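You operate a simulated robot arm through the tools that you are given. There is no shell and no other tool.

You run a simulated robot arm. Do the job below in one go: nothing can be reset, and whatever is moved stays where it is left.

## Task
Put things in order on the top of the folding table. At the end: the black rolled sock stands on top of the yellow soap dish; the green peg stands where the black rolled sock stood; the salt jar stands on top of the laundry cup; the orange post stands where the green peg stood; whatever was shut is shut again. Leave all else as you found it, and nothing knocked over.

Only the result counts: the job must be done as asked and must still hold three seconds after the hand-in. Knocking over, shifting, dropping, spilling or breaking anything else fails it.

## Robot
A 7-joint arm with a two-finger parallel gripper, fixed in place. Base frame: the origin is at the foot of the arm, x ahead of it, y to its left, z up; the work surface is at about z = 0. Units: cm, degrees, N and s.
With the tool pointing down near the work surface it reaches from about 22 to 58 cm from the base axis. Its first joint turns from -66.0 to 66.0 degrees. Payload 2.5 kg.
Tool frame: the origin (TCP) lies between the finger pads and is the grasp point; the fingertips stand 2.3 cm ahead of it; z points along the fingers, y is the line along which they close. The gripper opens to 9.4 cm. The fingers are 3.8 cm wide and 1 cm thick; the gripper's body (5.4 by 9.6 cm) begins 3.9 cm behind the TCP.
Orientation is that of the tool frame in the base frame, as a unit quaternion [w, x, y, z]. With the fingers straight down and closing along the base's y, the tool's x points along the base's -x, its y along +y and its z along -z.

## Interface
- The arm moves only by the tool step_arm. Its argument "moves" is a list of rows, each a list of 7 numbers: the closure, from 0 (fully open) to 1 (shut), then the shift along the tool's x, y, z in cm, then the turn, a rotation vector about the tool's x, y, z in degrees. In form: [[gripper, x, y, z, ax, ay, az], ...]. A call has 1 to 20 rows; each row is the pose to reach, as a shift and turn from the pose commanded when the call began, along the tool's axes at that moment. Rows are played at 5 a second. More than 5 cm and 8.6 degrees between two rows, or a gripper value outside its range, and nothing of the call is played. A pose out of reach is approached as far as the arm can. The call stops where the force on the tool passes 40 N (or 10 N more than at its start, if that is more) or the arm is blocked; 0.2 s more then pass. Each finger travels about 10.8 cm/s and halts on what it meets, pressing with about 32 N; the grip force reading is that of the motor and also rises with nothing between the fingers. The clock runs only during rows and for 0.2 s after the last one: add rows that repeat a pose to give the fingers time. The reply holds the time, the measured pose of the TCP, the force on the tool along the base axes, the opening and the grip force, in the units named above and with some noise, with the torque about the TCP (base axes, N m) and any sound that the robot's microphone picked up.
- Cameras (640 x 400 px; columns grow to the right, rows downward): "scene" is fixed at [12.41, -41.82, 52.92]; the picture's right is [0.74, -0.67, 0.00], its down [-0.47, -0.53, -0.71] and it looks along [0.47, 0.53, -0.71] (base axes); focal length 229 px, centre (320, 200). "wrist" rides on the gripper at [8.6, 1.6, -7.5] in the tool frame; the picture's right is [-0.18, 0.98, 0.00], its down [-0.58, -0.11, -0.81] and it looks along [-0.79, -0.15, 0.59] (tool axes); focal length 243 px, centre (320, 200). There is no depth. A picture from a camera that has moved, and an enlarged one, comes with that camera's place and axes in the base frame and with its lens.
- capture(camera): a new picture of that camera. No time passes.
- inspect(camera, box): a new picture of the part [left, top, right, bottom] of that camera's present view, enlarged. No time passes.
- job_done(): hands the job in; it is judged then, once.

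Places have to be worked out from the pictures, the camera data and where the tool is seen. Open the gripper and draw the arm clear of the work before you hand the job in, unless the task says otherwise.

The tools are called after "Emit:" as name(argument=value, ...) on one line, values as JSON. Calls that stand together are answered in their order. step_arm: Moves the arm, as the interface text tells. Its arguments: {"type":"object","properties":{"moves":{"type":"array","items":{"type":"array","items":{"type":"number"}}}},"required":["moves"]} The other tools are called the same way: capture (camera) takes a picture; inspect (camera, box) takes an enlarged picture of a part of a camera's view; job_done () hands the job in.

At the start:

```text
time: 0.0
position: [31.0, 7.86, 33.05]
tool_rot: [-0.001, 0.0, 1.0, 0.0]
wrist_force: [0.0, 0.8, 0.6]
moment: [0.0, 0.02, -0.05]
gripper_width: 9.4
finger_force: 0.0
```

scene: 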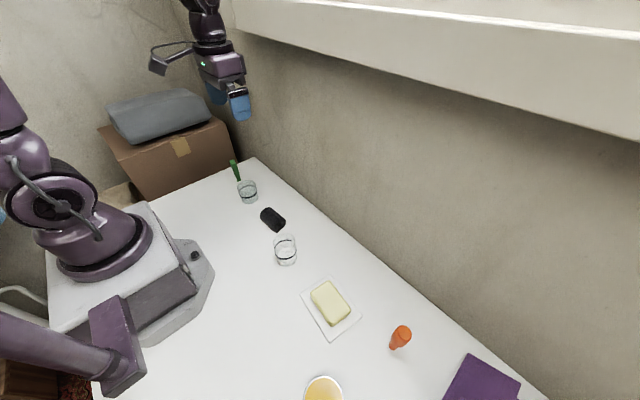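
wrist: 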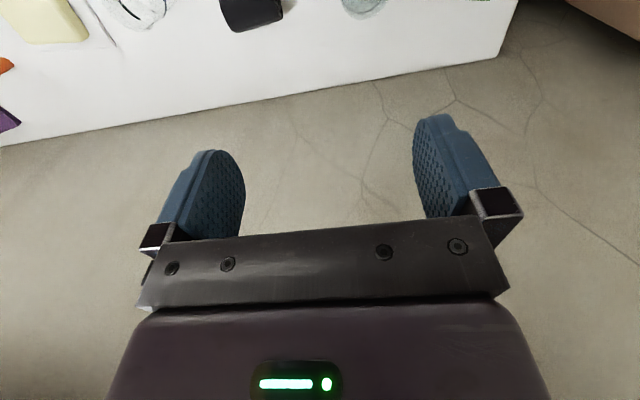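

I'll start with enlarged views of the scene to identify every object.

Emit:
inspect(camera="scene", box=[200, 140, 360, 240])

Emit:
inspect(camera="scene", box=[260, 220, 420, 320])

Emit:
inspect(camera="scene", box=[280, 300, 440, 400])

Emit:
inspect(camera="scene", box=[400, 300, 560, 400])

```text
4.00 times, centred on (280, 190) of scene
camera zoom: at [12.41, -41.82, 52.92], right [0.74, -0.67, 0.0], down [-0.47, -0.53, -0.71], along [0.47, 0.53, -0.71], focal length 914 px, centre (480, 240)
```

zoom: 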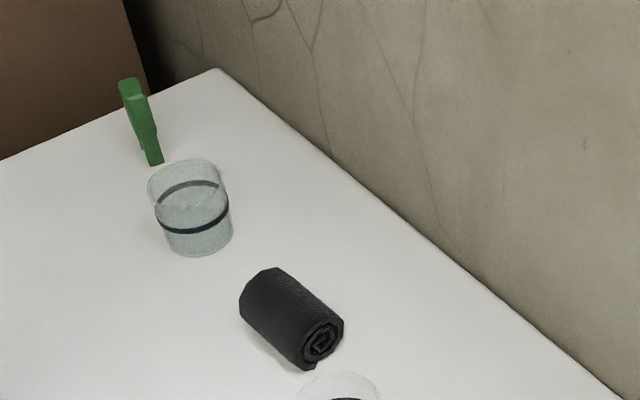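

```text
4.00 times, centred on (340, 270) of scene
camera zoom: at [12.41, -41.82, 52.92], right [0.74, -0.67, 0.0], down [-0.47, -0.53, -0.71], along [0.47, 0.53, -0.71], focal length 914 px, centre (240, -80)
```

zoom: 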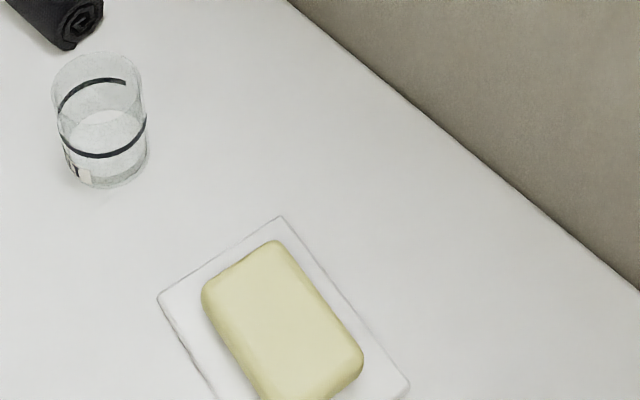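

```text
4.00 times, centred on (360, 350) of scene
camera zoom: at [12.41, -41.82, 52.92], right [0.74, -0.67, 0.0], down [-0.47, -0.53, -0.71], along [0.47, 0.53, -0.71], focal length 914 px, centre (160, -400)
```

zoom: 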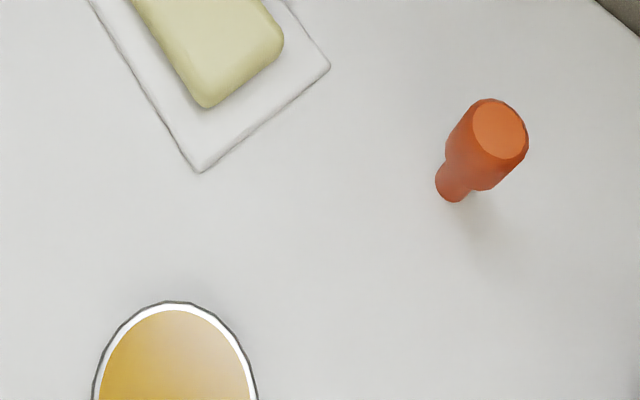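

```text
4.00 times, centred on (480, 350) of scene
camera zoom: at [12.41, -41.82, 52.92], right [0.74, -0.67, 0.0], down [-0.47, -0.53, -0.71], along [0.47, 0.53, -0.71], focal length 914 px, centre (-320, -400)
```

zoom: 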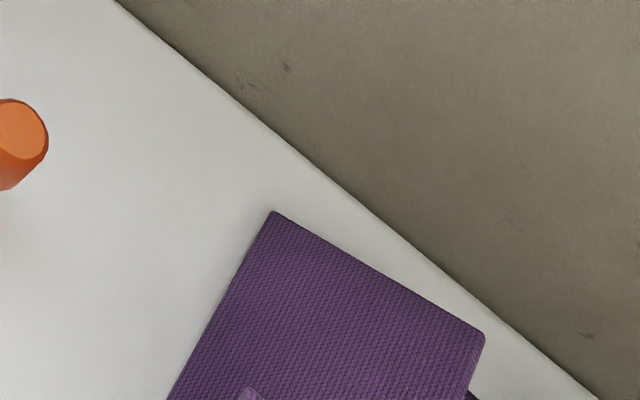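

The scene shows the green peg, two glass vessels, the sock, a yellow thing on a white plate, the orange post, a cup with yellow content and a purple cloth. I'll tilt and lower the wrist camera to tell the two glasses apart.

Emit:
step_arm(moves=[[0, 1.5, 0, 2, 0, 6, 0], [0, 3, 0, 4, 0, 12, 0], [0, 4.5, 0, 6, 0, 18, 0], [0, 6, 0, 8, 0, 24, 0], [0, 7, 0, 9, 0, 30, 0], [0, 7, 0, 9, 0, 30, 0]])

Emit:
capture(camera="wrist")

Emit:
capture(camera="scene")

```text
time: 1.4
position: [24.07, 7.75, 24.03]
tool_rot: [-0.259, 0.0, 0.966, 0.0]
wrist_force: [-0.4, 0.2, -0.2]
moment: [0.0, 0.02, 0.03]
gripper_width: 9.41
finger_force: 0.1
```

```text
taken
camera wrist: at [20.22, 9.54, 34.87], right [0.16, 0.98, -0.09], down [0.91, -0.11, 0.41], along [0.39, -0.15, -0.91], focal length 243 px, centre (320, 200)
```

wrist: 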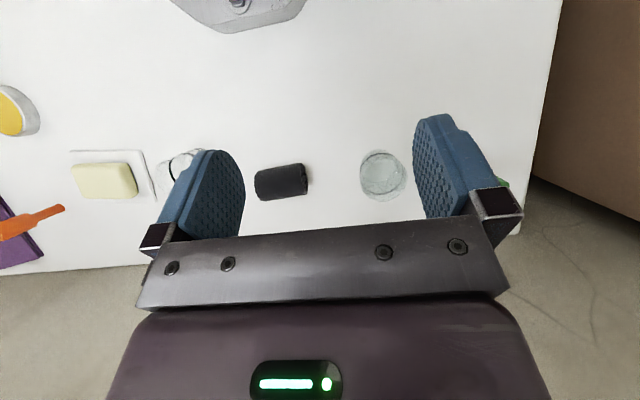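

```text
taken
```

scene: 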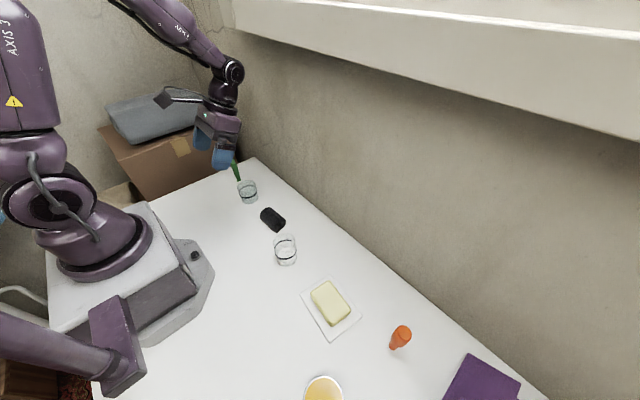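

Emit:
inspect(camera="wrist", box=[240, 120, 440, 245])

Emit:
inspect(camera="wrist", box=[0, 60, 220, 270])

```text
3.20 times, centred on (340, 182) of wrist
camera zoom: at [20.22, 9.54, 34.87], right [0.16, 0.98, -0.09], down [0.91, -0.11, 0.41], along [0.39, -0.15, -0.91], focal length 776 px, centre (256, 256)
```

zoom: 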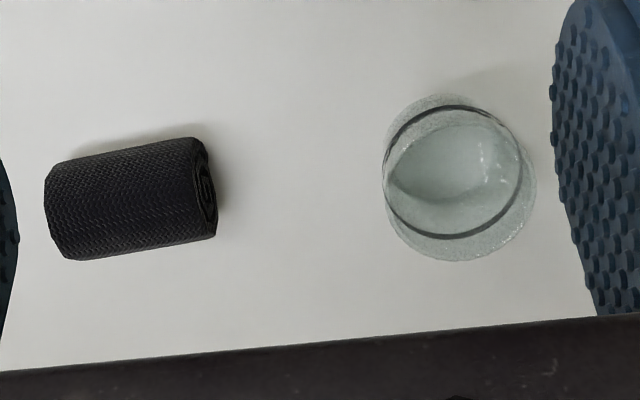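

```text
1.90 times, centred on (110, 165) of wrist
camera zoom: at [20.22, 9.54, 34.87], right [0.16, 0.98, -0.09], down [0.91, -0.11, 0.41], along [0.39, -0.15, -0.91], focal length 462 px, centre (720, 267)
```

zoom: 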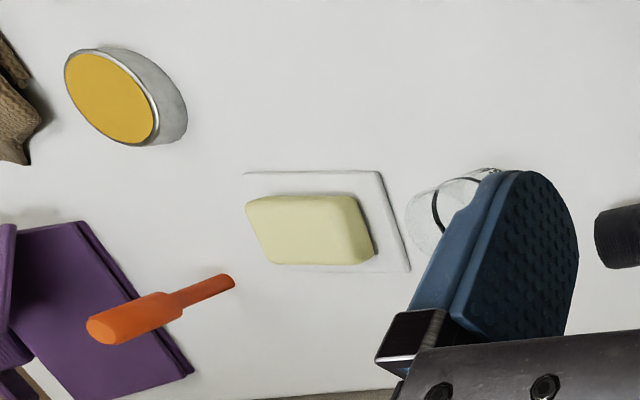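

The peg, both glasses and the sock line up with the scene estimates. I'll level the tool and go nearer to the left glass for a side view of its markings.

Emit:
step_arm(moves=[[0, -1, 1.5, 2, 0, -6, 0], [0, -2, 3, 4, 0, -12, 0], [0, -3, 4.5, 6, 0, -18, 0], [0, -4, 6, 8, 0, -24, 0], [0, -4.57, 6.75, 8.9, 0, -30, 0], [0, -4.57, 6.75, 8.9, 0, -30, 0]])

Emit:
capture(camera="wrist")

Emit:
inspect(camera="wrist", box=[220, 70, 420, 230])

```text
time: 2.8
position: [23.4, 14.6, 14.0]
tool_rot: [0.001, 0.0, 1.0, 0.001]
wrist_force: [0.2, -0.6, 0.2]
moment: [0.0, 0.05, 0.05]
gripper_width: 9.39
finger_force: 0.1
```

```text
taken
camera wrist: at [14.78, 16.37, 21.47], right [0.18, 0.98, 0.0], down [0.58, -0.11, 0.81], along [0.79, -0.15, -0.59], focal length 243 px, centre (320, 200)
```

wrist: 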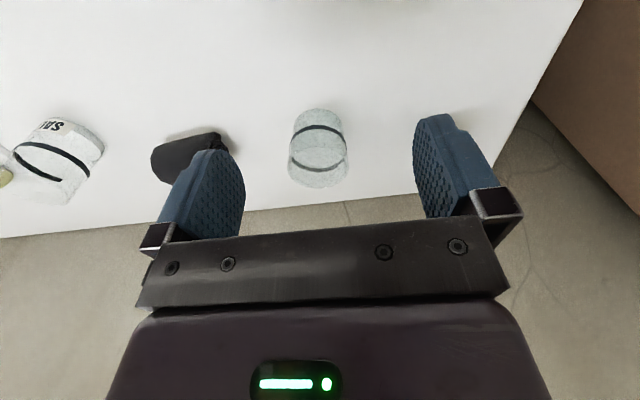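

```text
2.50 times, centred on (320, 150) of wrist
camera zoom: at [14.78, 16.37, 21.47], right [0.18, 0.98, 0.0], down [0.58, -0.11, 0.81], along [0.79, -0.15, -0.59], focal length 606 px, centre (320, 325)
```

zoom: 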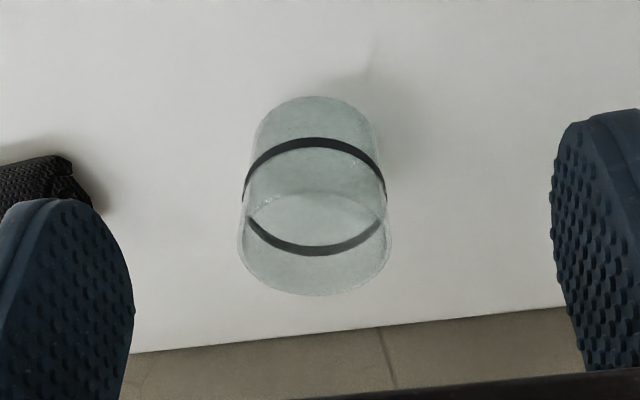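

The right-hand glass carries a "SAL…" label, so it is the salt jar and the left glass is the laundry cup. I'll slide over to view the salt jar closely.

Emit:
step_arm(moves=[[0, 0.5, -4, 0, 0, 0, 0], [0, 1, -8, 0, 0, 0, 0], [0, 1.5, -12, 0, 0, 0, 0], [0, 2, -16, 0, 0, 0, 0], [0, 2.5, -20, 0, 0, 0, 0], [0, 3, -24, 0, 0, 0, 0], [0, 3.4, -26.6, 0, 0, 0, 0], [0, 3.4, -26.6, 0, 0, 0, 0]])

Emit:
capture(camera="wrist")

Emit:
inspect(camera="wrist", box=[220, 70, 420, 230])

Emit:
inspect(camera="wrist", box=[0, 0, 220, 220])

```text
time: 4.6
position: [20.09, -12.03, 14.27]
tool_rot: [0.001, -0.001, 1.0, 0.0]
wrist_force: [-0.4, 0.6, 0.0]
moment: [-0.01, 0.0, 0.03]
gripper_width: 9.4
finger_force: 0.0
out of reach, approached as far as the arm can: row 3, 4, 5
```

```text
taken
camera wrist: at [11.48, -10.44, 21.77], right [0.18, 0.98, 0.0], down [0.58, -0.11, 0.81], along [0.79, -0.15, -0.59], focal length 243 px, centre (320, 200)
```

wrist: 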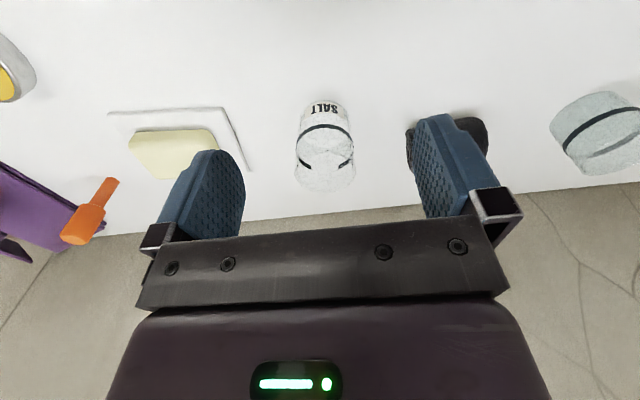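

```text
2.50 times, centred on (320, 150) of wrist
camera zoom: at [11.48, -10.44, 21.77], right [0.18, 0.98, 0.0], down [0.58, -0.11, 0.81], along [0.79, -0.15, -0.59], focal length 606 px, centre (320, 325)
```

zoom: 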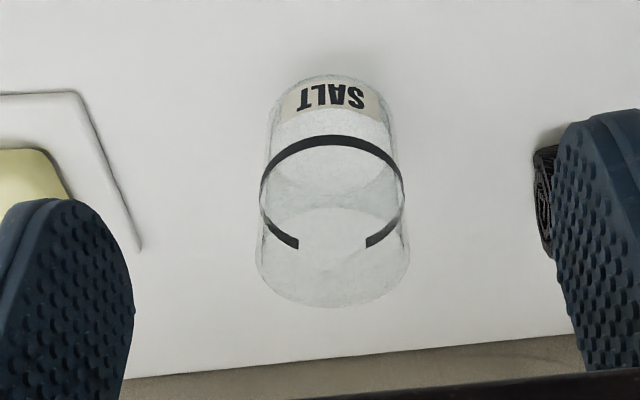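

```text
1.82 times, centred on (110, 110) of wrist
camera zoom: at [11.48, -10.44, 21.77], right [0.18, 0.98, 0.0], down [0.58, -0.11, 0.81], along [0.79, -0.15, -0.59], focal length 441 px, centre (702, 364)
```

zoom: 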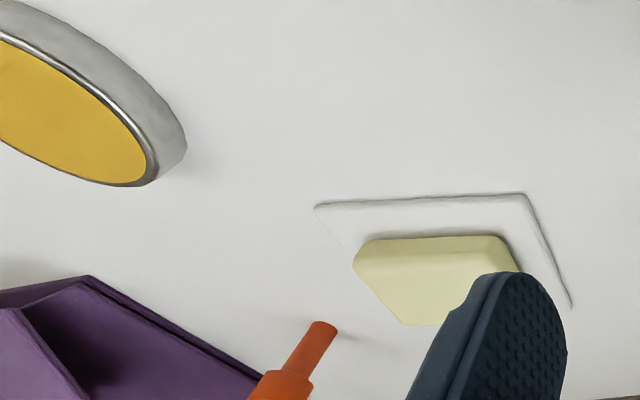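

The salt jar is at about (26.2, -12.8), about 8 cm tall and 5.2 cm wide. The cup is at about (30.2, 13.3) and about 6.5 cm tall. Next I'll move to the green peg to see its shape and place.

Emit:
step_arm(moves=[[0, -4, 0, -2, 0, 0, 0], [0, -5, 4, -2, 0, 0, 0], [0, -5, 8.5, -2, 0, 0, 0], [0, -5, 13, -2, 0, 0, 0], [0, -5, 17.5, -2, 0, 0, 0], [0, -5, 22, -2, 0, 0, 0], [0, -5, 26.5, -2, 0, 0, 0], [0, -5, 31, -2, 0, 0, 0], [0, -5, 35.5, -1, 0, 0, 0], [0, -5, 37, 0, 0, 0, 0], [0, -5, 37, 0, 0, 0, 0]])

Emit:
capture(camera="wrist")

Emit:
inspect(camera="wrist", box=[220, 70, 420, 230])

Emit:
inspect(camera="scene", box=[200, 150, 300, 215])

```text
time: 7.0
position: [25.1, 25.15, 14.21]
tool_rot: [0.0, 0.0, 1.0, 0.0]
wrist_force: [-1.0, 0.7, -0.6]
moment: [0.02, 0.01, -0.01]
gripper_width: 9.38
finger_force: 0.0
```

```text
taken
camera wrist: at [16.45, 26.91, 21.69], right [0.18, 0.98, 0.0], down [0.58, -0.11, 0.81], along [0.79, -0.15, -0.59], focal length 243 px, centre (320, 200)
```

wrist: 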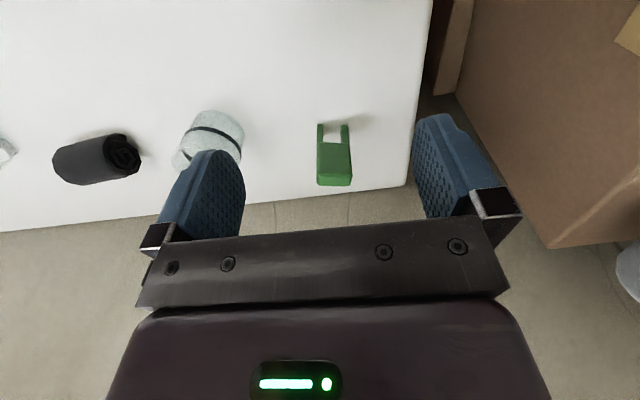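

```text
2.50 times, centred on (320, 150) of wrist
camera zoom: at [16.45, 26.91, 21.69], right [0.18, 0.98, 0.0], down [0.58, -0.11, 0.81], along [0.79, -0.15, -0.59], focal length 606 px, centre (320, 325)
```

zoom: 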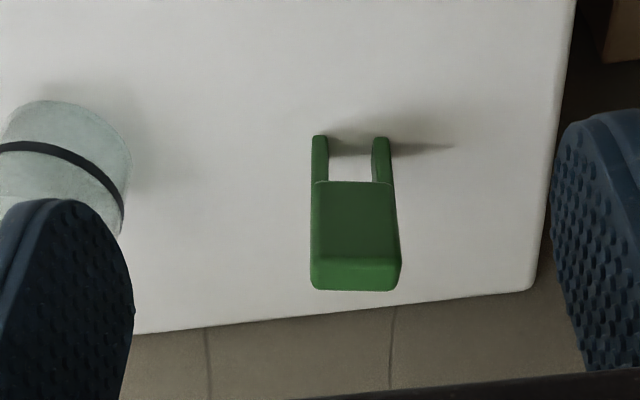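

```text
6.15 times, centred on (250, 182) of scene
camera zoom: at [12.41, -41.82, 52.92], right [0.74, -0.67, 0.0], down [-0.47, -0.53, -0.71], along [0.47, 0.53, -0.71], focal length 1407 px, centre (751, 308)
```

zoom: 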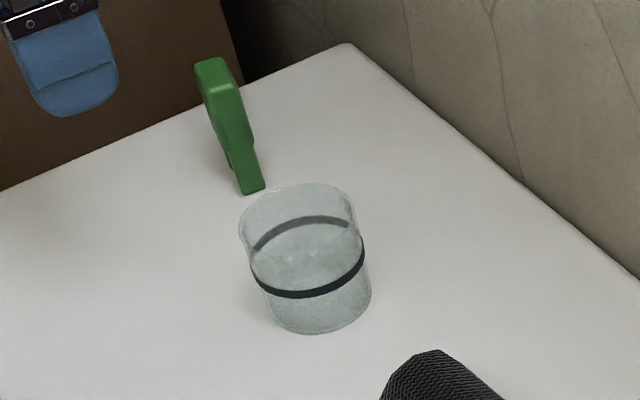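

The green peg is a U-shaped clothespin on two legs. Its centre is at about (32.6, 25.1), the wide side is roughly along y, and it is about 8.7 cm tall. Now I'll view the soap dish and the orange post from near.

Emit:
step_arm(moves=[[0, 0, -3, -3, 0, 0, 0], [0, 0, -8, -3, 0, 0, 0], [0, 0, -13, -3, 0, 0, 0], [0, 0, -18, -3, 0, 0, 0], [0, 0, -23, -3, 0, 0, 0], [0, 0, -28, -3, 0, 0, 0], [0, 0, -33, -3, 0, 0, 0], [0, 0, -38, -3, 0, 0, 0], [0, 0, -43, -3, 0, 0, 0], [0, 1, -47, -3, 0, 0, 0], [0, 2, -50, -3, 0, 0, 0], [0, 2, -50, -3, 0, 0, 0]])

Emit:
capture(camera="wrist")

Emit:
inspect(camera="wrist", box=[200, 50, 420, 210])

Emit:
inspect(camera="wrist", box=[0, 0, 220, 220])

```text
time: 9.6
position: [22.98, -25.35, 17.38]
tool_rot: [0.0, 0.0, 1.0, 0.0]
wrist_force: [-0.4, -0.1, 0.4]
moment: [0.0, 0.0, 0.0]
gripper_width: 9.38
finger_force: 0.1
```

```text
taken
camera wrist: at [14.18, -23.57, 24.86], right [0.18, 0.98, 0.0], down [0.58, -0.11, 0.81], along [0.79, -0.15, -0.59], focal length 243 px, centre (320, 200)
```

wrist: 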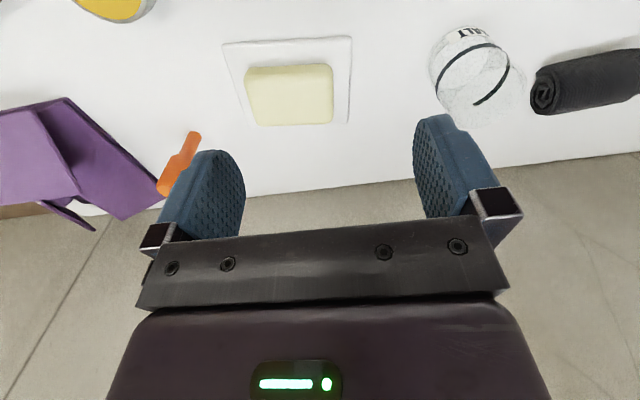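

```text
2.50 times, centred on (310, 130) of wrist
camera zoom: at [14.18, -23.57, 24.86], right [0.18, 0.98, 0.0], down [0.58, -0.11, 0.81], along [0.79, -0.15, -0.59], focal length 606 px, centre (345, 375)
```

zoom: 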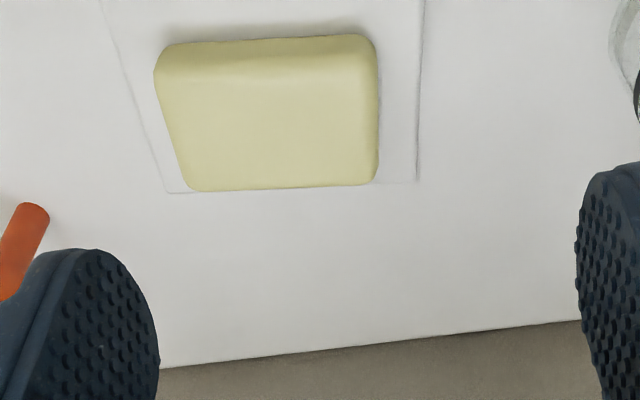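

```text
1.82 times, centred on (110, 110) of wrist
camera zoom: at [14.18, -23.57, 24.86], right [0.18, 0.98, 0.0], down [0.58, -0.11, 0.81], along [0.79, -0.15, -0.59], focal length 441 px, centre (702, 364)
```

zoom: 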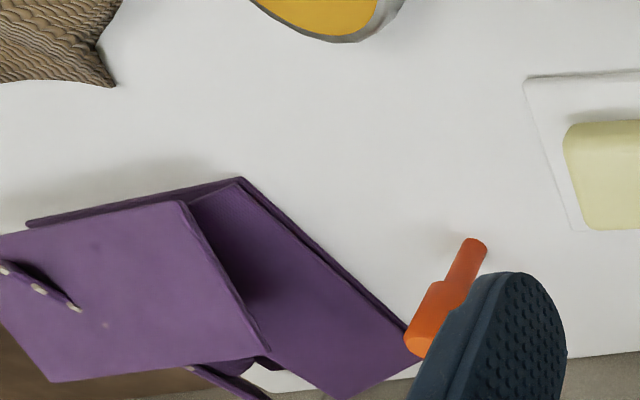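

The soap block is about 8.5 × 5 cm with its long side near y. Its centre is at about (27.3, -28.9), its top is at about z = 2.3, and its yaw is about 7°. The orange post is at about (30.6, -42.8) and about 10 cm tall. First job is the sock, so I'm moving above it with the gripper turned 90° to close along x.

Emit:
step_arm(moves=[[0, -0.66, 2, 0, 0, 0, 7.5], [0, -1.32, 4, 0, 0, 0, 15], [0, -1.98, 6, 0, 0, 0, 22.5], [0, -2.64, 8, 0, 0, 0, 30], [0, -3.3, 10, 0, 0, 0, 37.5], [0, -3.96, 12, 0, 0, 0, 45], [0, -4.62, 14, 0, 0, 0, 52.5], [0, -5.28, 16, 0, 0, 0, 60], [0, -5.94, 18, 0, 0, 0, 67.5], [0, -6.6, 20, 0, 0, 0, 75], [0, -7.26, 22, 0, 0, 0, 82.5], [0, -7.92, 24.1, 0, 0, 0, 90], [0, -7.92, 24.1, 1, 0, 0, 90]])

Emit:
capture(camera="wrist")

Emit:
capture(camera="scene")

```text
time: 12.4
position: [30.95, -0.85, 16.12]
tool_rot: [0.0, 0.708, 0.706, 0.001]
wrist_force: [0.1, -0.3, 0.0]
moment: [0.0, -0.03, 0.0]
gripper_width: 9.4
finger_force: 0.0
```

```text
taken
camera wrist: at [32.61, 7.93, 23.65], right [0.98, -0.19, 0.0], down [-0.11, -0.58, 0.81], along [-0.15, -0.79, -0.59], focal length 243 px, centre (320, 200)
```

wrist: 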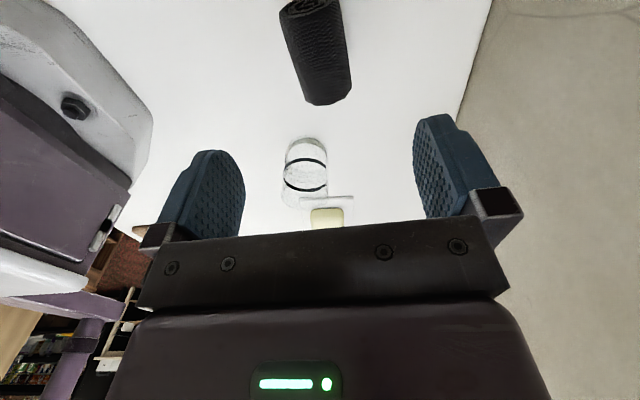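

```text
taken
```

scene: 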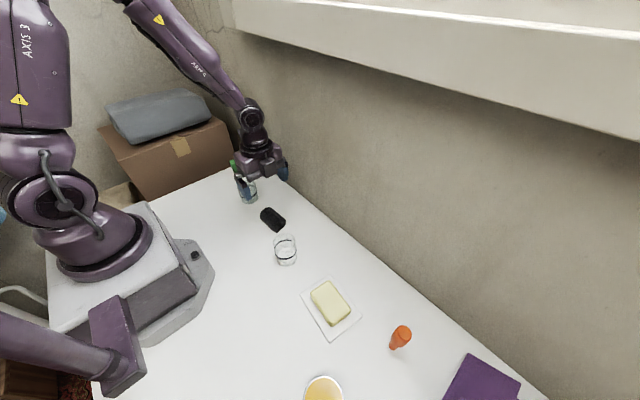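

The sock lies directly in front of the hand. I'll zoom in to refine its centre, axis and thickness.

Emit:
inspect(camera="wrist", box=[220, 0, 420, 125])

Emit:
inspect(camera="scene", box=[240, 190, 320, 240])

```text
3.20 times, centred on (320, 62) of wrist
camera zoom: at [32.61, 7.93, 23.65], right [0.98, -0.19, 0.0], down [-0.11, -0.58, 0.81], along [-0.15, -0.79, -0.59], focal length 776 px, centre (320, 640)
```

zoom: 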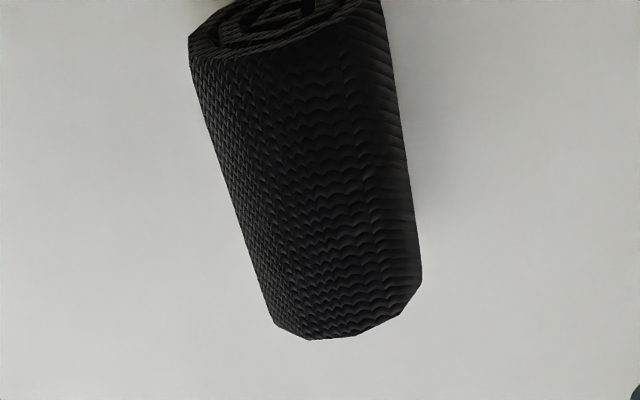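

```text
8.00 times, centred on (280, 215) of scene
camera zoom: at [12.41, -41.82, 52.92], right [0.74, -0.67, 0.0], down [-0.47, -0.53, -0.71], along [0.47, 0.53, -0.71], focal length 1829 px, centre (640, 80)
```

zoom: 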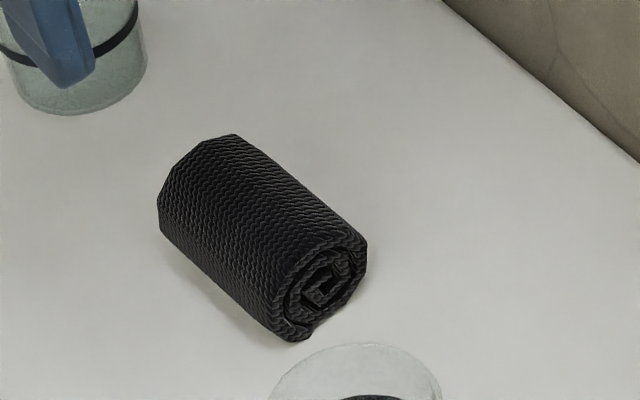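

The sock is centred at about (30.95, -0.9), about 7 cm long and 4 cm thick, with its axis along y, so the hand is right above it. I'll descend and close on it.

Emit:
step_arm(moves=[[0, 0, 0, 4, 0, 0, 0], [0, 0, 0, 8, 0, 0, 0], [0, 0, 0, 11, 0, 0, 0], [0, 0, 0, 13.2, 0, 0, 0], [0, 0, 0, 13.2, 0, 0, 0], [0.3, 0, 0, 13.2, 0, 0, 0], [0.6, 0, 0, 13.2, 0, 0, 0], [1, 0, 0, 13.2, 0, 0, 0], [1, 0, 0, 13.2, 0, 0, 0], [1, 0, 0, 13.2, 0, 0, 0]])

Emit:
capture(camera="wrist")

Emit:
capture(camera="scene")

```text
time: 14.6
position: [30.95, -0.93, 2.86]
tool_rot: [0.0, 0.708, 0.707, 0.0]
wrist_force: [0.6, 0.0, 0.0]
moment: [-0.05, 0.0, -0.02]
gripper_width: 4.38
finger_force: 31.9
```

```text
taken
camera wrist: at [32.61, 7.82, 10.37], right [0.98, -0.18, 0.0], down [-0.11, -0.58, 0.81], along [-0.15, -0.79, -0.59], focal length 243 px, centre (320, 200)
```

wrist: 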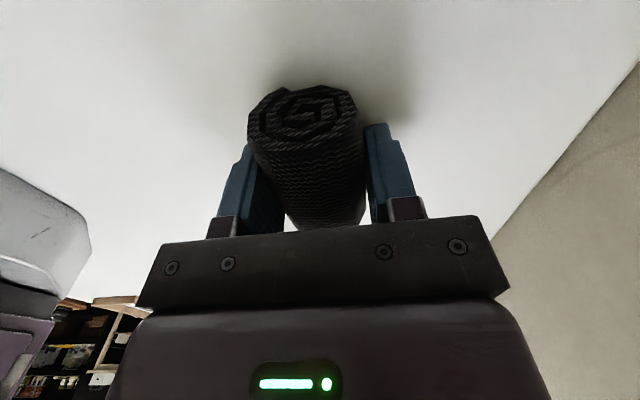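

```text
taken
```

scene: 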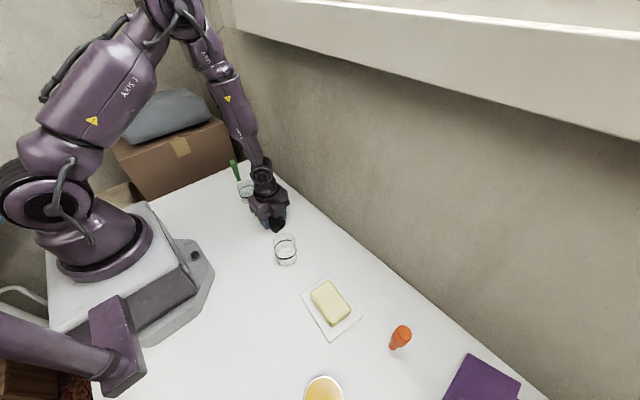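

The sock is held, with an opening of 4.38. I'll lift it and carry it over the soap dish, turned 7.5° to match the soap.

Emit:
step_arm(moves=[[1, 0, 0, -4, 0, 0, 0], [1, 0, 0, -8, 0, 0, 0], [1, 0, 0, -12, 0, 0, 0], [1, -4, -0.5, -13, 0, 0, 1], [1, -8, -1, -13, 0, 0, 2], [1, -12, -1.5, -13, 0, 0, 3], [1, -16, -2, -13, 0, 0, 4], [1, -20, -2.5, -13, 0, 0, 5], [1, -24, -3, -13, 0, 0, 6], [1, -28, -3.65, -13, 0, 0, 7.5], [1, -28, -3.65, -9, 0, 0, 7.5], [1, -28, -3.65, -6, 0, 0, 7.5], [1, -28, -3.65, -5, 0, 0, 7.5]])

Emit:
capture(camera="wrist")

Emit:
inspect(camera="scene", box=[260, 230, 420, 350])

```text
time: 17.4
position: [27.2, -29.07, 7.93]
tool_rot: [0.001, 0.751, 0.66, 0.001]
wrist_force: [-0.4, 0.8, 0.3]
moment: [-0.01, 0.01, 0.0]
gripper_width: 4.37
finger_force: 31.5
```

```text
taken
camera wrist: at [29.93, -20.55, 15.35], right [0.95, -0.31, 0.0], down [-0.18, -0.56, 0.81], along [-0.25, -0.77, -0.59], focal length 243 px, centre (320, 200)
```

wrist: 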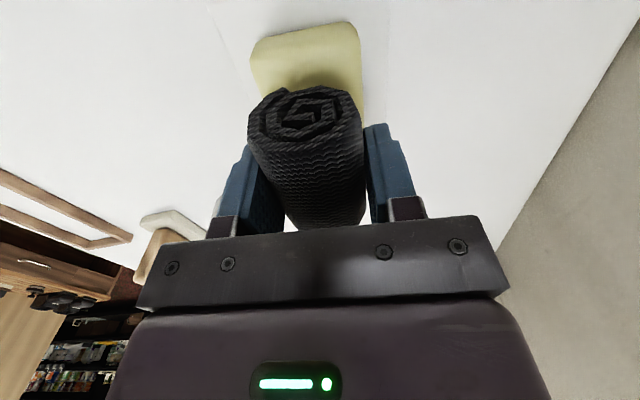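

```text
3.33 times, centred on (340, 290) of scene
camera zoom: at [12.41, -41.82, 52.92], right [0.74, -0.67, 0.0], down [-0.47, -0.53, -0.71], along [0.47, 0.53, -0.71], focal length 762 px, centre (253, -100)
```

zoom: 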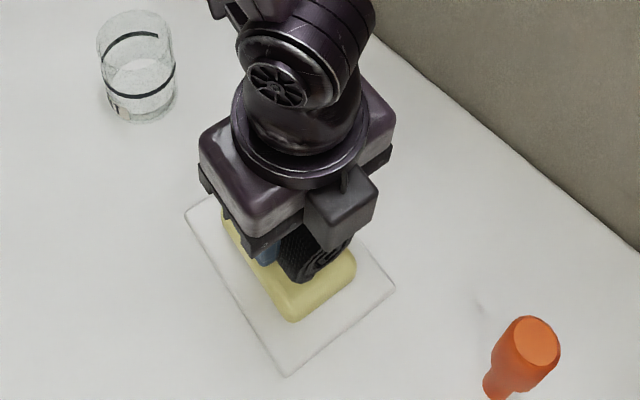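

The sock sits lined up above the soap, with a clear gap below it. I'll lower it in small steps and watch the force.

Emit:
step_arm(moves=[[1, 0.1, 0.1, 1, 0, 0, 0], [1, 0.1, 0.1, 2, 0, 0, 0], [1, 0.1, 0.1, 2.4, 0, 0, 0], [1, 0.1, 0.1, 2.4, 0, 0, 0]])

Emit:
inspect(camera="wrist", box=[220, 0, 420, 125])

Emit:
inspect(camera="scene", box=[300, 260, 380, 310])

```text
time: 18.1
position: [27.27, -28.97, 6.24]
tool_rot: [-0.001, 0.752, 0.659, 0.001]
wrist_force: [-1.5, 2.3, 7.7]
moment: [-0.08, 0.04, -0.02]
gripper_width: 4.37
finger_force: 32.5
stopped in row 3: the force on the tool passed its limit at 44 N (the readings are from after the stop); the commanded pose is now the measured one
```

```text
3.20 times, centred on (320, 62) of wrist
camera zoom: at [30.06, -20.42, 13.71], right [0.95, -0.31, 0.0], down [-0.19, -0.56, 0.81], along [-0.25, -0.77, -0.59], focal length 776 px, centre (320, 640)
```

zoom: 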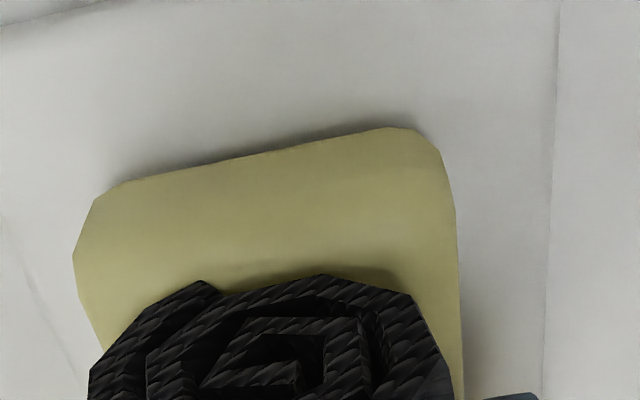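

```text
8.00 times, centred on (340, 285) of scene
camera zoom: at [12.41, -41.82, 52.92], right [0.74, -0.67, 0.0], down [-0.47, -0.53, -0.71], along [0.47, 0.53, -0.71], focal length 1829 px, centre (160, -480)
```

zoom: 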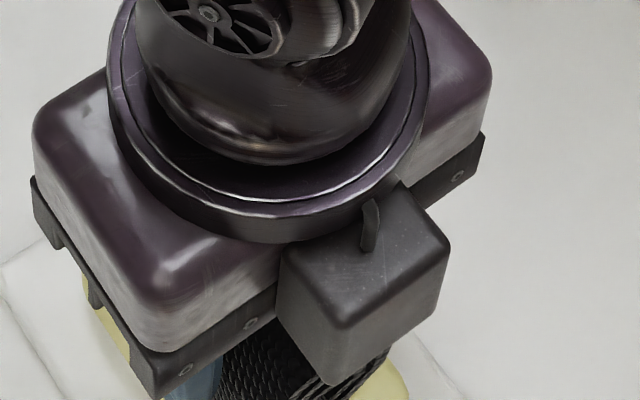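

Contact came at TCP z = 6.24, so the soap top is at about 3.4 and the sock is resting on it. I'll open gently and rise.

Emit:
step_arm(moves=[[0.5, 0, 0, 0, 0, 0, 0], [0.4, 0, 0, 0, 0, 0, 0], [0.3, 0, 0, 0, 0, 0, 0], [0.2, 0, 0, 0, 0, 0, 0], [0.1, 0, 0, 0, 0, 0, 0], [0.1, 0, 0, -2, 0, 0, 0], [0.1, 0, 0, -5, 0, 0, 0], [0.1, 0, 0, -9, 0, 0, 0], [0, 0, 0, -12, 0, 0, 0]])

Emit:
capture(camera="wrist")

Emit:
inspect(camera="wrist", box=[220, 0, 420, 125])

```text
time: 20.1
position: [27.28, -29.08, 18.22]
tool_rot: [0.0, 0.752, 0.659, 0.001]
wrist_force: [-1.0, 0.9, 0.5]
moment: [-0.01, 0.02, 0.0]
gripper_width: 9.39
finger_force: 0.0
```

```text
taken
camera wrist: at [30.0, -20.57, 25.7], right [0.95, -0.31, 0.0], down [-0.19, -0.56, 0.81], along [-0.25, -0.76, -0.59], focal length 243 px, centre (320, 200)
```

wrist: 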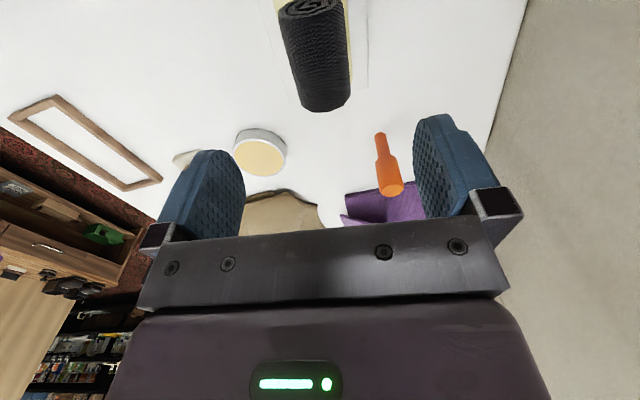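

```text
3.20 times, centred on (320, 62) of wrist
camera zoom: at [30.0, -20.57, 25.7], right [0.95, -0.31, 0.0], down [-0.19, -0.56, 0.81], along [-0.25, -0.76, -0.59], focal length 776 px, centre (320, 640)
```

zoom: 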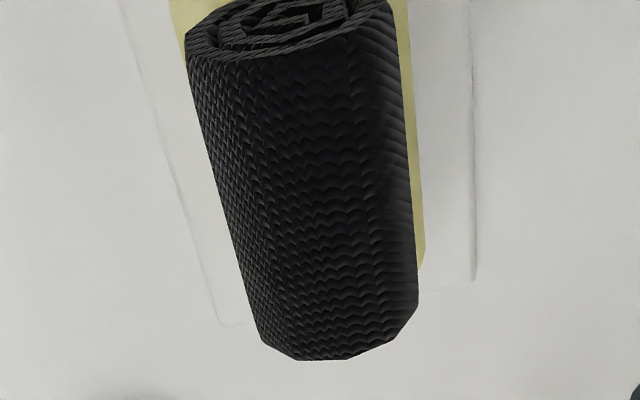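

The sock rests centred on the soap. Now I'll travel high to the green peg and turn the hand to match its roughly 10° yaw.

Emit:
step_arm(moves=[[0, 3.9, -0.1, 0, 0, 0, -6.25], [0, 7.8, -0.2, 0, 0, 0, -12.5], [0, 11.7, -0.3, 0, 0, 0, -18.75], [0, 15.6, -0.4, 0, 0, 0, -25], [0, 19.5, -0.5, 0, 0, 0, -31.25], [0, 23.4, -0.6, 0, 0, 0, -37.5], [0, 27.3, -0.7, 0, 0, 0, -43.75], [0, 31.2, -0.8, 0, 0, 0, -50], [0, 35.1, -0.9, 0, 0, 0, -56.25], [0, 39, -1.0, 0, 0, 0, -62.5], [0, 42.9, -1.1, 0, 0, 0, -68.75], [0, 46.8, -1.2, 0, 0, 0, -75], [0, 50.7, -1.3, 0, 0, 0, -81.25], [0, 54.57, -1.34, 1, 0, 0, -87.5], [0, 54.57, -1.34, 2, 0, 0, -87.5]])

Emit:
capture(camera="wrist")

Emit:
inspect(camera="wrist", box=[220, 0, 420, 125])

Emit:
capture(camera="scene")

```text
time: 23.3
position: [33.2, 25.4, 16.26]
tool_rot: [0.0, 0.087, 0.996, 0.001]
wrist_force: [-0.4, 0.9, 0.7]
moment: [0.01, 0.02, 0.0]
gripper_width: 9.41
finger_force: 0.0
```

```text
taken
camera wrist: at [24.85, 28.62, 23.63], right [0.35, 0.94, 0.0], down [0.55, -0.21, 0.81], along [0.76, -0.28, -0.59], focal length 243 px, centre (320, 200)
```

wrist: 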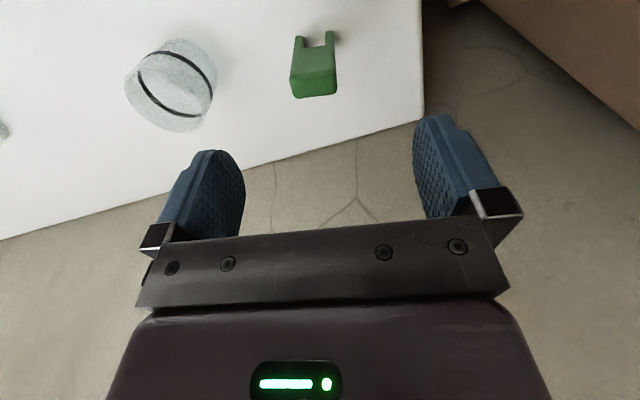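

```text
3.20 times, centred on (320, 62) of wrist
camera zoom: at [24.85, 28.62, 23.63], right [0.35, 0.94, 0.0], down [0.55, -0.21, 0.81], along [0.76, -0.28, -0.59], focal length 776 px, centre (320, 640)
```

zoom: 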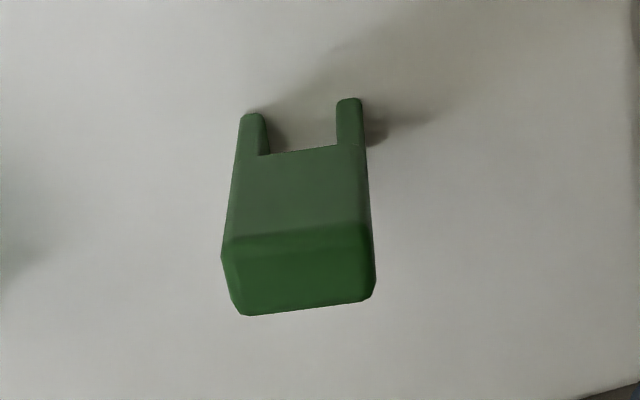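

```text
taken
```

scene: 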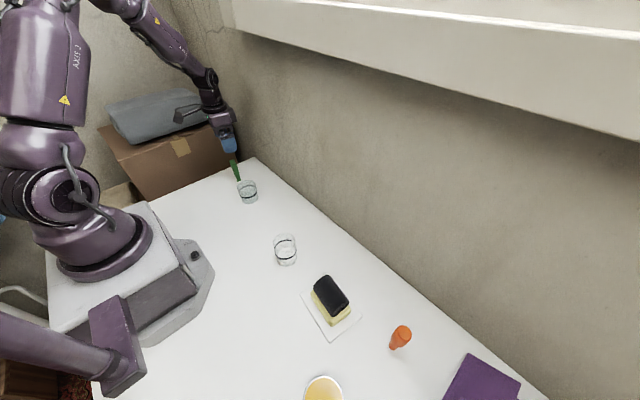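

The peg is at about (33.1, 25.3), about 7.4 cm tall, with its body starting at about z = 3.2. I'll go down with the pads on the body and close.

Emit:
step_arm(moves=[[0, 0.08, -0.11, 4, 0, 0, 0], [0, 0.08, -0.11, 8, 0, 0, 0], [0, 0.08, -0.11, 11, 0, 0, 0], [0, 0.08, -0.11, 11, 0, 0, 0], [0.3, 0.08, -0.11, 11, 0, 0, 0], [0.5, 0.08, -0.11, 11, 0, 0, 0]])

Emit:
capture(camera="wrist")

Emit:
inspect(camera="scene", box=[200, 130, 300, 210])

```text
time: 24.7
position: [33.09, 25.53, 5.16]
tool_rot: [0.0, 0.088, 0.996, 0.001]
wrist_force: [-0.2, 0.3, 0.3]
moment: [-0.01, 0.04, 0.0]
gripper_width: 4.7
finger_force: 0.1
```

```text
taken
camera wrist: at [24.82, 28.7, 12.66], right [0.35, 0.94, 0.0], down [0.55, -0.21, 0.81], along [0.75, -0.28, -0.59], focal length 243 px, centre (320, 200)
```

wrist: 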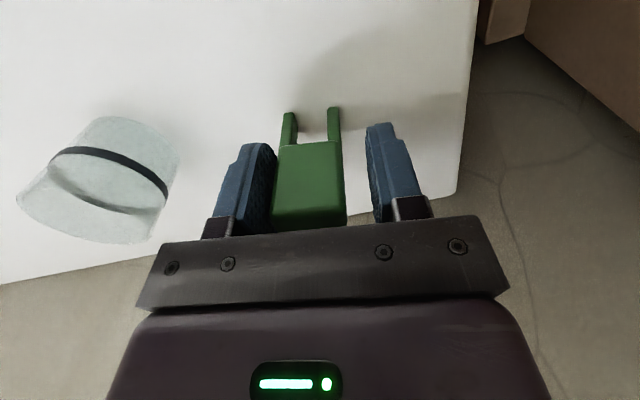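

```text
5.00 times, centred on (250, 170) of scene
camera zoom: at [12.41, -41.82, 52.92], right [0.74, -0.67, 0.0], down [-0.47, -0.53, -0.71], along [0.47, 0.53, -0.71], focal length 1143 px, centre (670, 350)
```

zoom: 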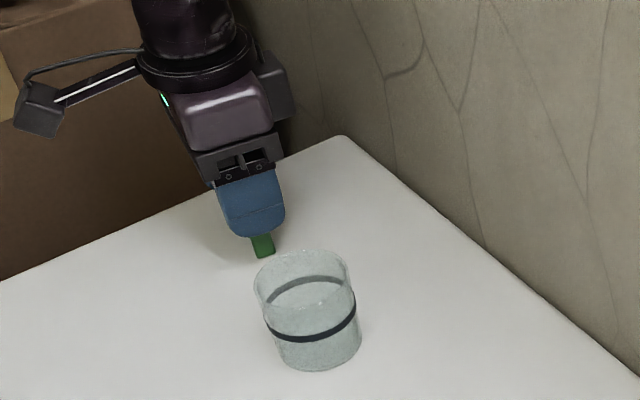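

The peg sits about 0.45 cm nearer the left finger, so its centre is near (33.0, 25.1). I'll re-centre by that much, close, and lift.

Emit:
step_arm(moves=[[0.45, 0, -0.45, 0, 0, 0, 0], [0.5, 0, -0.45, 0, 0, 0, 0], [0.6, 0, -0.45, 0, 0, 0, 0], [0.7, 0, -0.45, 0, 0, 0, 0], [1, 0, -0.45, 0, 0, 0, 0], [1, 0, -0.45, 0, 0, 0, 0], [1, 0, -0.45, 0, 0, 0, 0]])

Emit:
capture(camera="wrist")

Emit:
inspect(camera="scene", box=[200, 130, 300, 210])

```text
time: 26.3
position: [32.95, 25.01, 5.28]
tool_rot: [0.0, 0.088, 0.996, 0.001]
wrist_force: [0.4, -0.4, 0.1]
moment: [0.04, 0.0, 0.03]
gripper_width: 3.24
finger_force: 31.9
```

```text
taken
camera wrist: at [24.77, 28.18, 12.7], right [0.35, 0.94, 0.0], down [0.55, -0.21, 0.81], along [0.75, -0.28, -0.59], focal length 243 px, centre (320, 200)
```

wrist: 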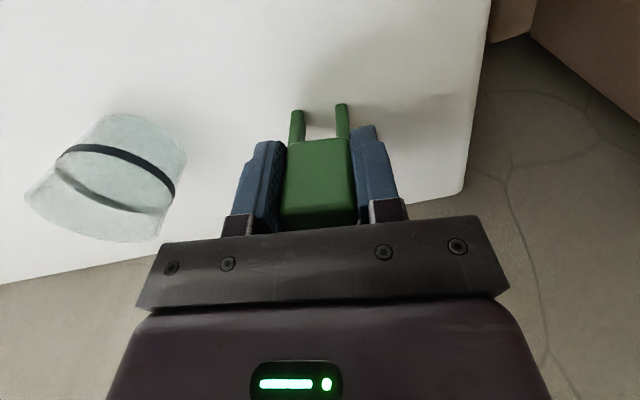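

```text
5.00 times, centred on (250, 170) of scene
camera zoom: at [12.41, -41.82, 52.92], right [0.74, -0.67, 0.0], down [-0.47, -0.53, -0.71], along [0.47, 0.53, -0.71], focal length 1143 px, centre (670, 350)
```

zoom: 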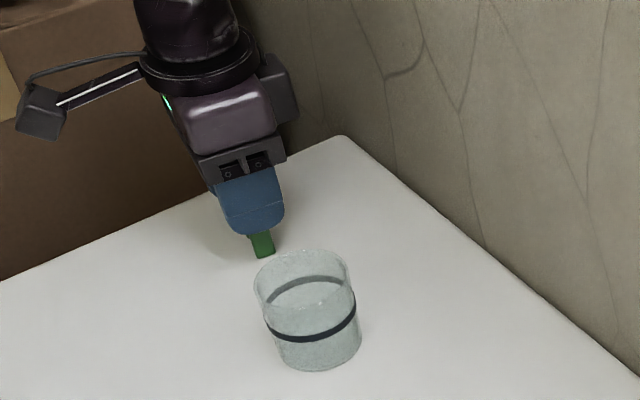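

The peg is held, with an opening of 3.24. I'll lift straight up and carry it over to the sock's old place at (30.95, -0.9), stopping 1 cm above the table.

Emit:
step_arm(moves=[[1, 0, 0, -2, 0, 0, 0], [1, 0, 0, -6, 0, 0, 0], [1, 0, 0, -10.5, 0, 0, 0], [1, -0.4, -4, -11.5, 0, 0, -1.5], [1, -0.8, -8, -11.5, 0, 0, -3], [1, -1.2, -12, -11.5, 0, 0, -5], [1, -1.6, -16, -11.5, 0, 0, -7], [1, -2, -20, -11.5, 0, 0, -8.5], [1, -2.3, -24, -11.5, 0, 0, -10], [1, -2.41, -25.87, -11.5, 0, 0, -10], [1, -2.41, -25.87, -8, 0, 0, -10], [1, -2.41, -25.87, -4, 0, 0, -10], [1, -2.41, -25.87, -1, 0, 0, -10], [1, -2.41, -25.87, -1, 0, 0, -10]])

Emit:
capture(camera="wrist")

Emit:
inspect(camera="scene", box=[220, 170, 320, 250])

```text
time: 29.3
position: [30.7, -1.04, 6.17]
tool_rot: [0.001, 0.0, 1.0, 0.001]
wrist_force: [-0.4, -0.1, -0.4]
moment: [0.0, 0.01, -0.03]
gripper_width: 3.21
finger_force: 31.9
```

```text
taken
camera wrist: at [22.09, 0.74, 13.64], right [0.19, 0.98, 0.0], down [0.58, -0.11, 0.81], along [0.79, -0.15, -0.59], focal length 243 px, centre (320, 200)
```

wrist: 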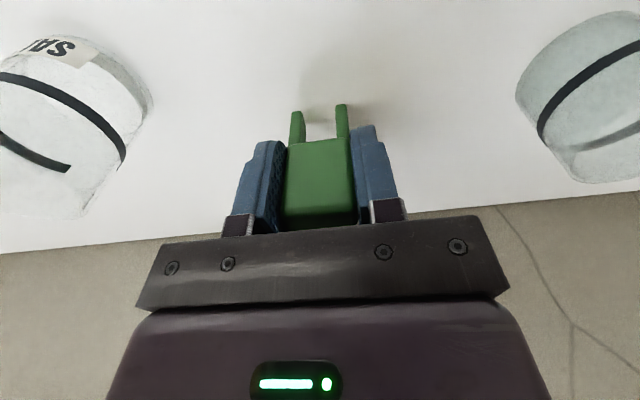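

```text
5.00 times, centred on (270, 210) of scene
camera zoom: at [12.41, -41.82, 52.92], right [0.74, -0.67, 0.0], down [-0.47, -0.53, -0.71], along [0.47, 0.53, -0.71], focal length 1143 px, centre (570, 150)
```

zoom: 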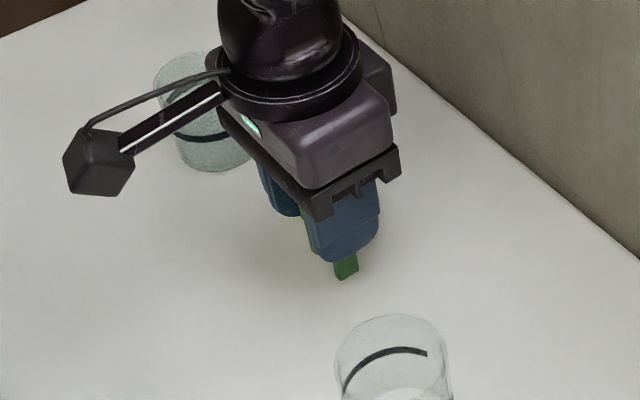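

The peg is upright and hasn't moved in the grip. I'll nudge it to the target and lower it gently to touch.

Emit:
step_arm(moves=[[1, -0.15, 0.12, 0.4, 0, 0, 0], [1, -0.15, 0.12, 0.7, 0, 0, 0], [1, -0.15, 0.12, 0.85, 0, 0, 0], [1, -0.15, 0.12, 0.85, 0, 0, 0]])

Emit:
inspect(camera="wrist", box=[220, 60, 420, 185])

Emit:
inspect(camera="scene", box=[260, 200, 310, 240])

```text
time: 30.3
position: [30.93, -1.0, 5.36]
tool_rot: [0.001, 0.001, 1.0, 0.002]
wrist_force: [-0.2, 0.1, -0.5]
moment: [-0.01, 0.01, 0.0]
gripper_width: 3.19
finger_force: 32.3
```

```text
3.20 times, centred on (320, 122) of wrist
camera zoom: at [22.29, 0.79, 12.83], right [0.19, 0.98, 0.0], down [0.58, -0.11, 0.81], along [0.79, -0.15, -0.59], focal length 776 px, centre (320, 448)
```

zoom: 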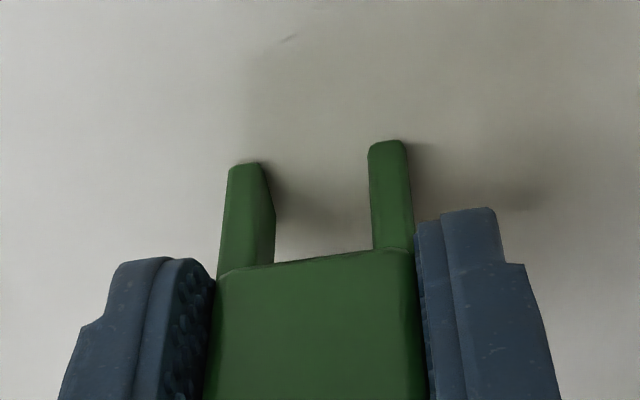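

```text
10.00 times, centred on (285, 220) of scene
camera zoom: at [12.41, -41.82, 52.92], right [0.74, -0.67, 0.0], down [-0.47, -0.53, -0.71], along [0.47, 0.53, -0.71], focal length 2286 px, centre (670, 0)
```

zoom: 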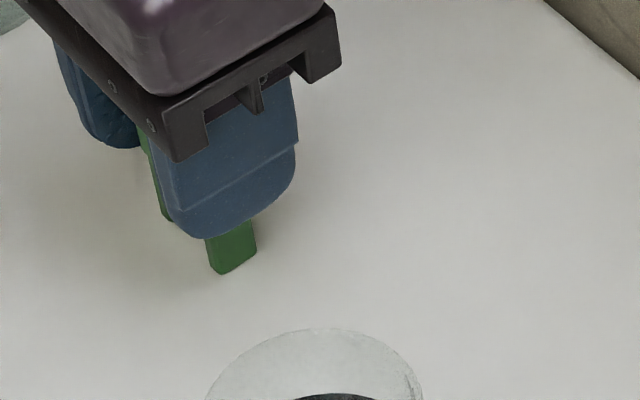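

There is no contact yet at z = 5.36. I'll lower in tiny steps until I feel the table.

Emit:
step_arm(moves=[[1, 0, 0, 0.08, 0, 0, 0], [1, 0, 0, 0.15, 0, 0, 0], [1, 0, 0, 0.15, 0, 0, 0]])

```text
time: 31.1
position: [30.87, -1.0, 5.3]
tool_rot: [0.001, 0.001, 1.0, 0.001]
wrist_force: [0.0, -0.7, -0.2]
moment: [-0.01, -0.01, 0.02]
gripper_width: 3.24
finger_force: 31.8
```

Emit:
step_arm(moves=[[1, 0, 0, 0.05, 0, 0, 0], [1, 0, 0, 0.05, 0, 0, 0]])

```text
time: 31.7
position: [30.93, -0.85, 5.19]
tool_rot: [-0.001, 0.001, 1.0, 0.001]
wrist_force: [-4.8, 1.1, 18.0]
moment: [0.01, 0.25, 0.03]
gripper_width: 3.2
finger_force: 31.7
```

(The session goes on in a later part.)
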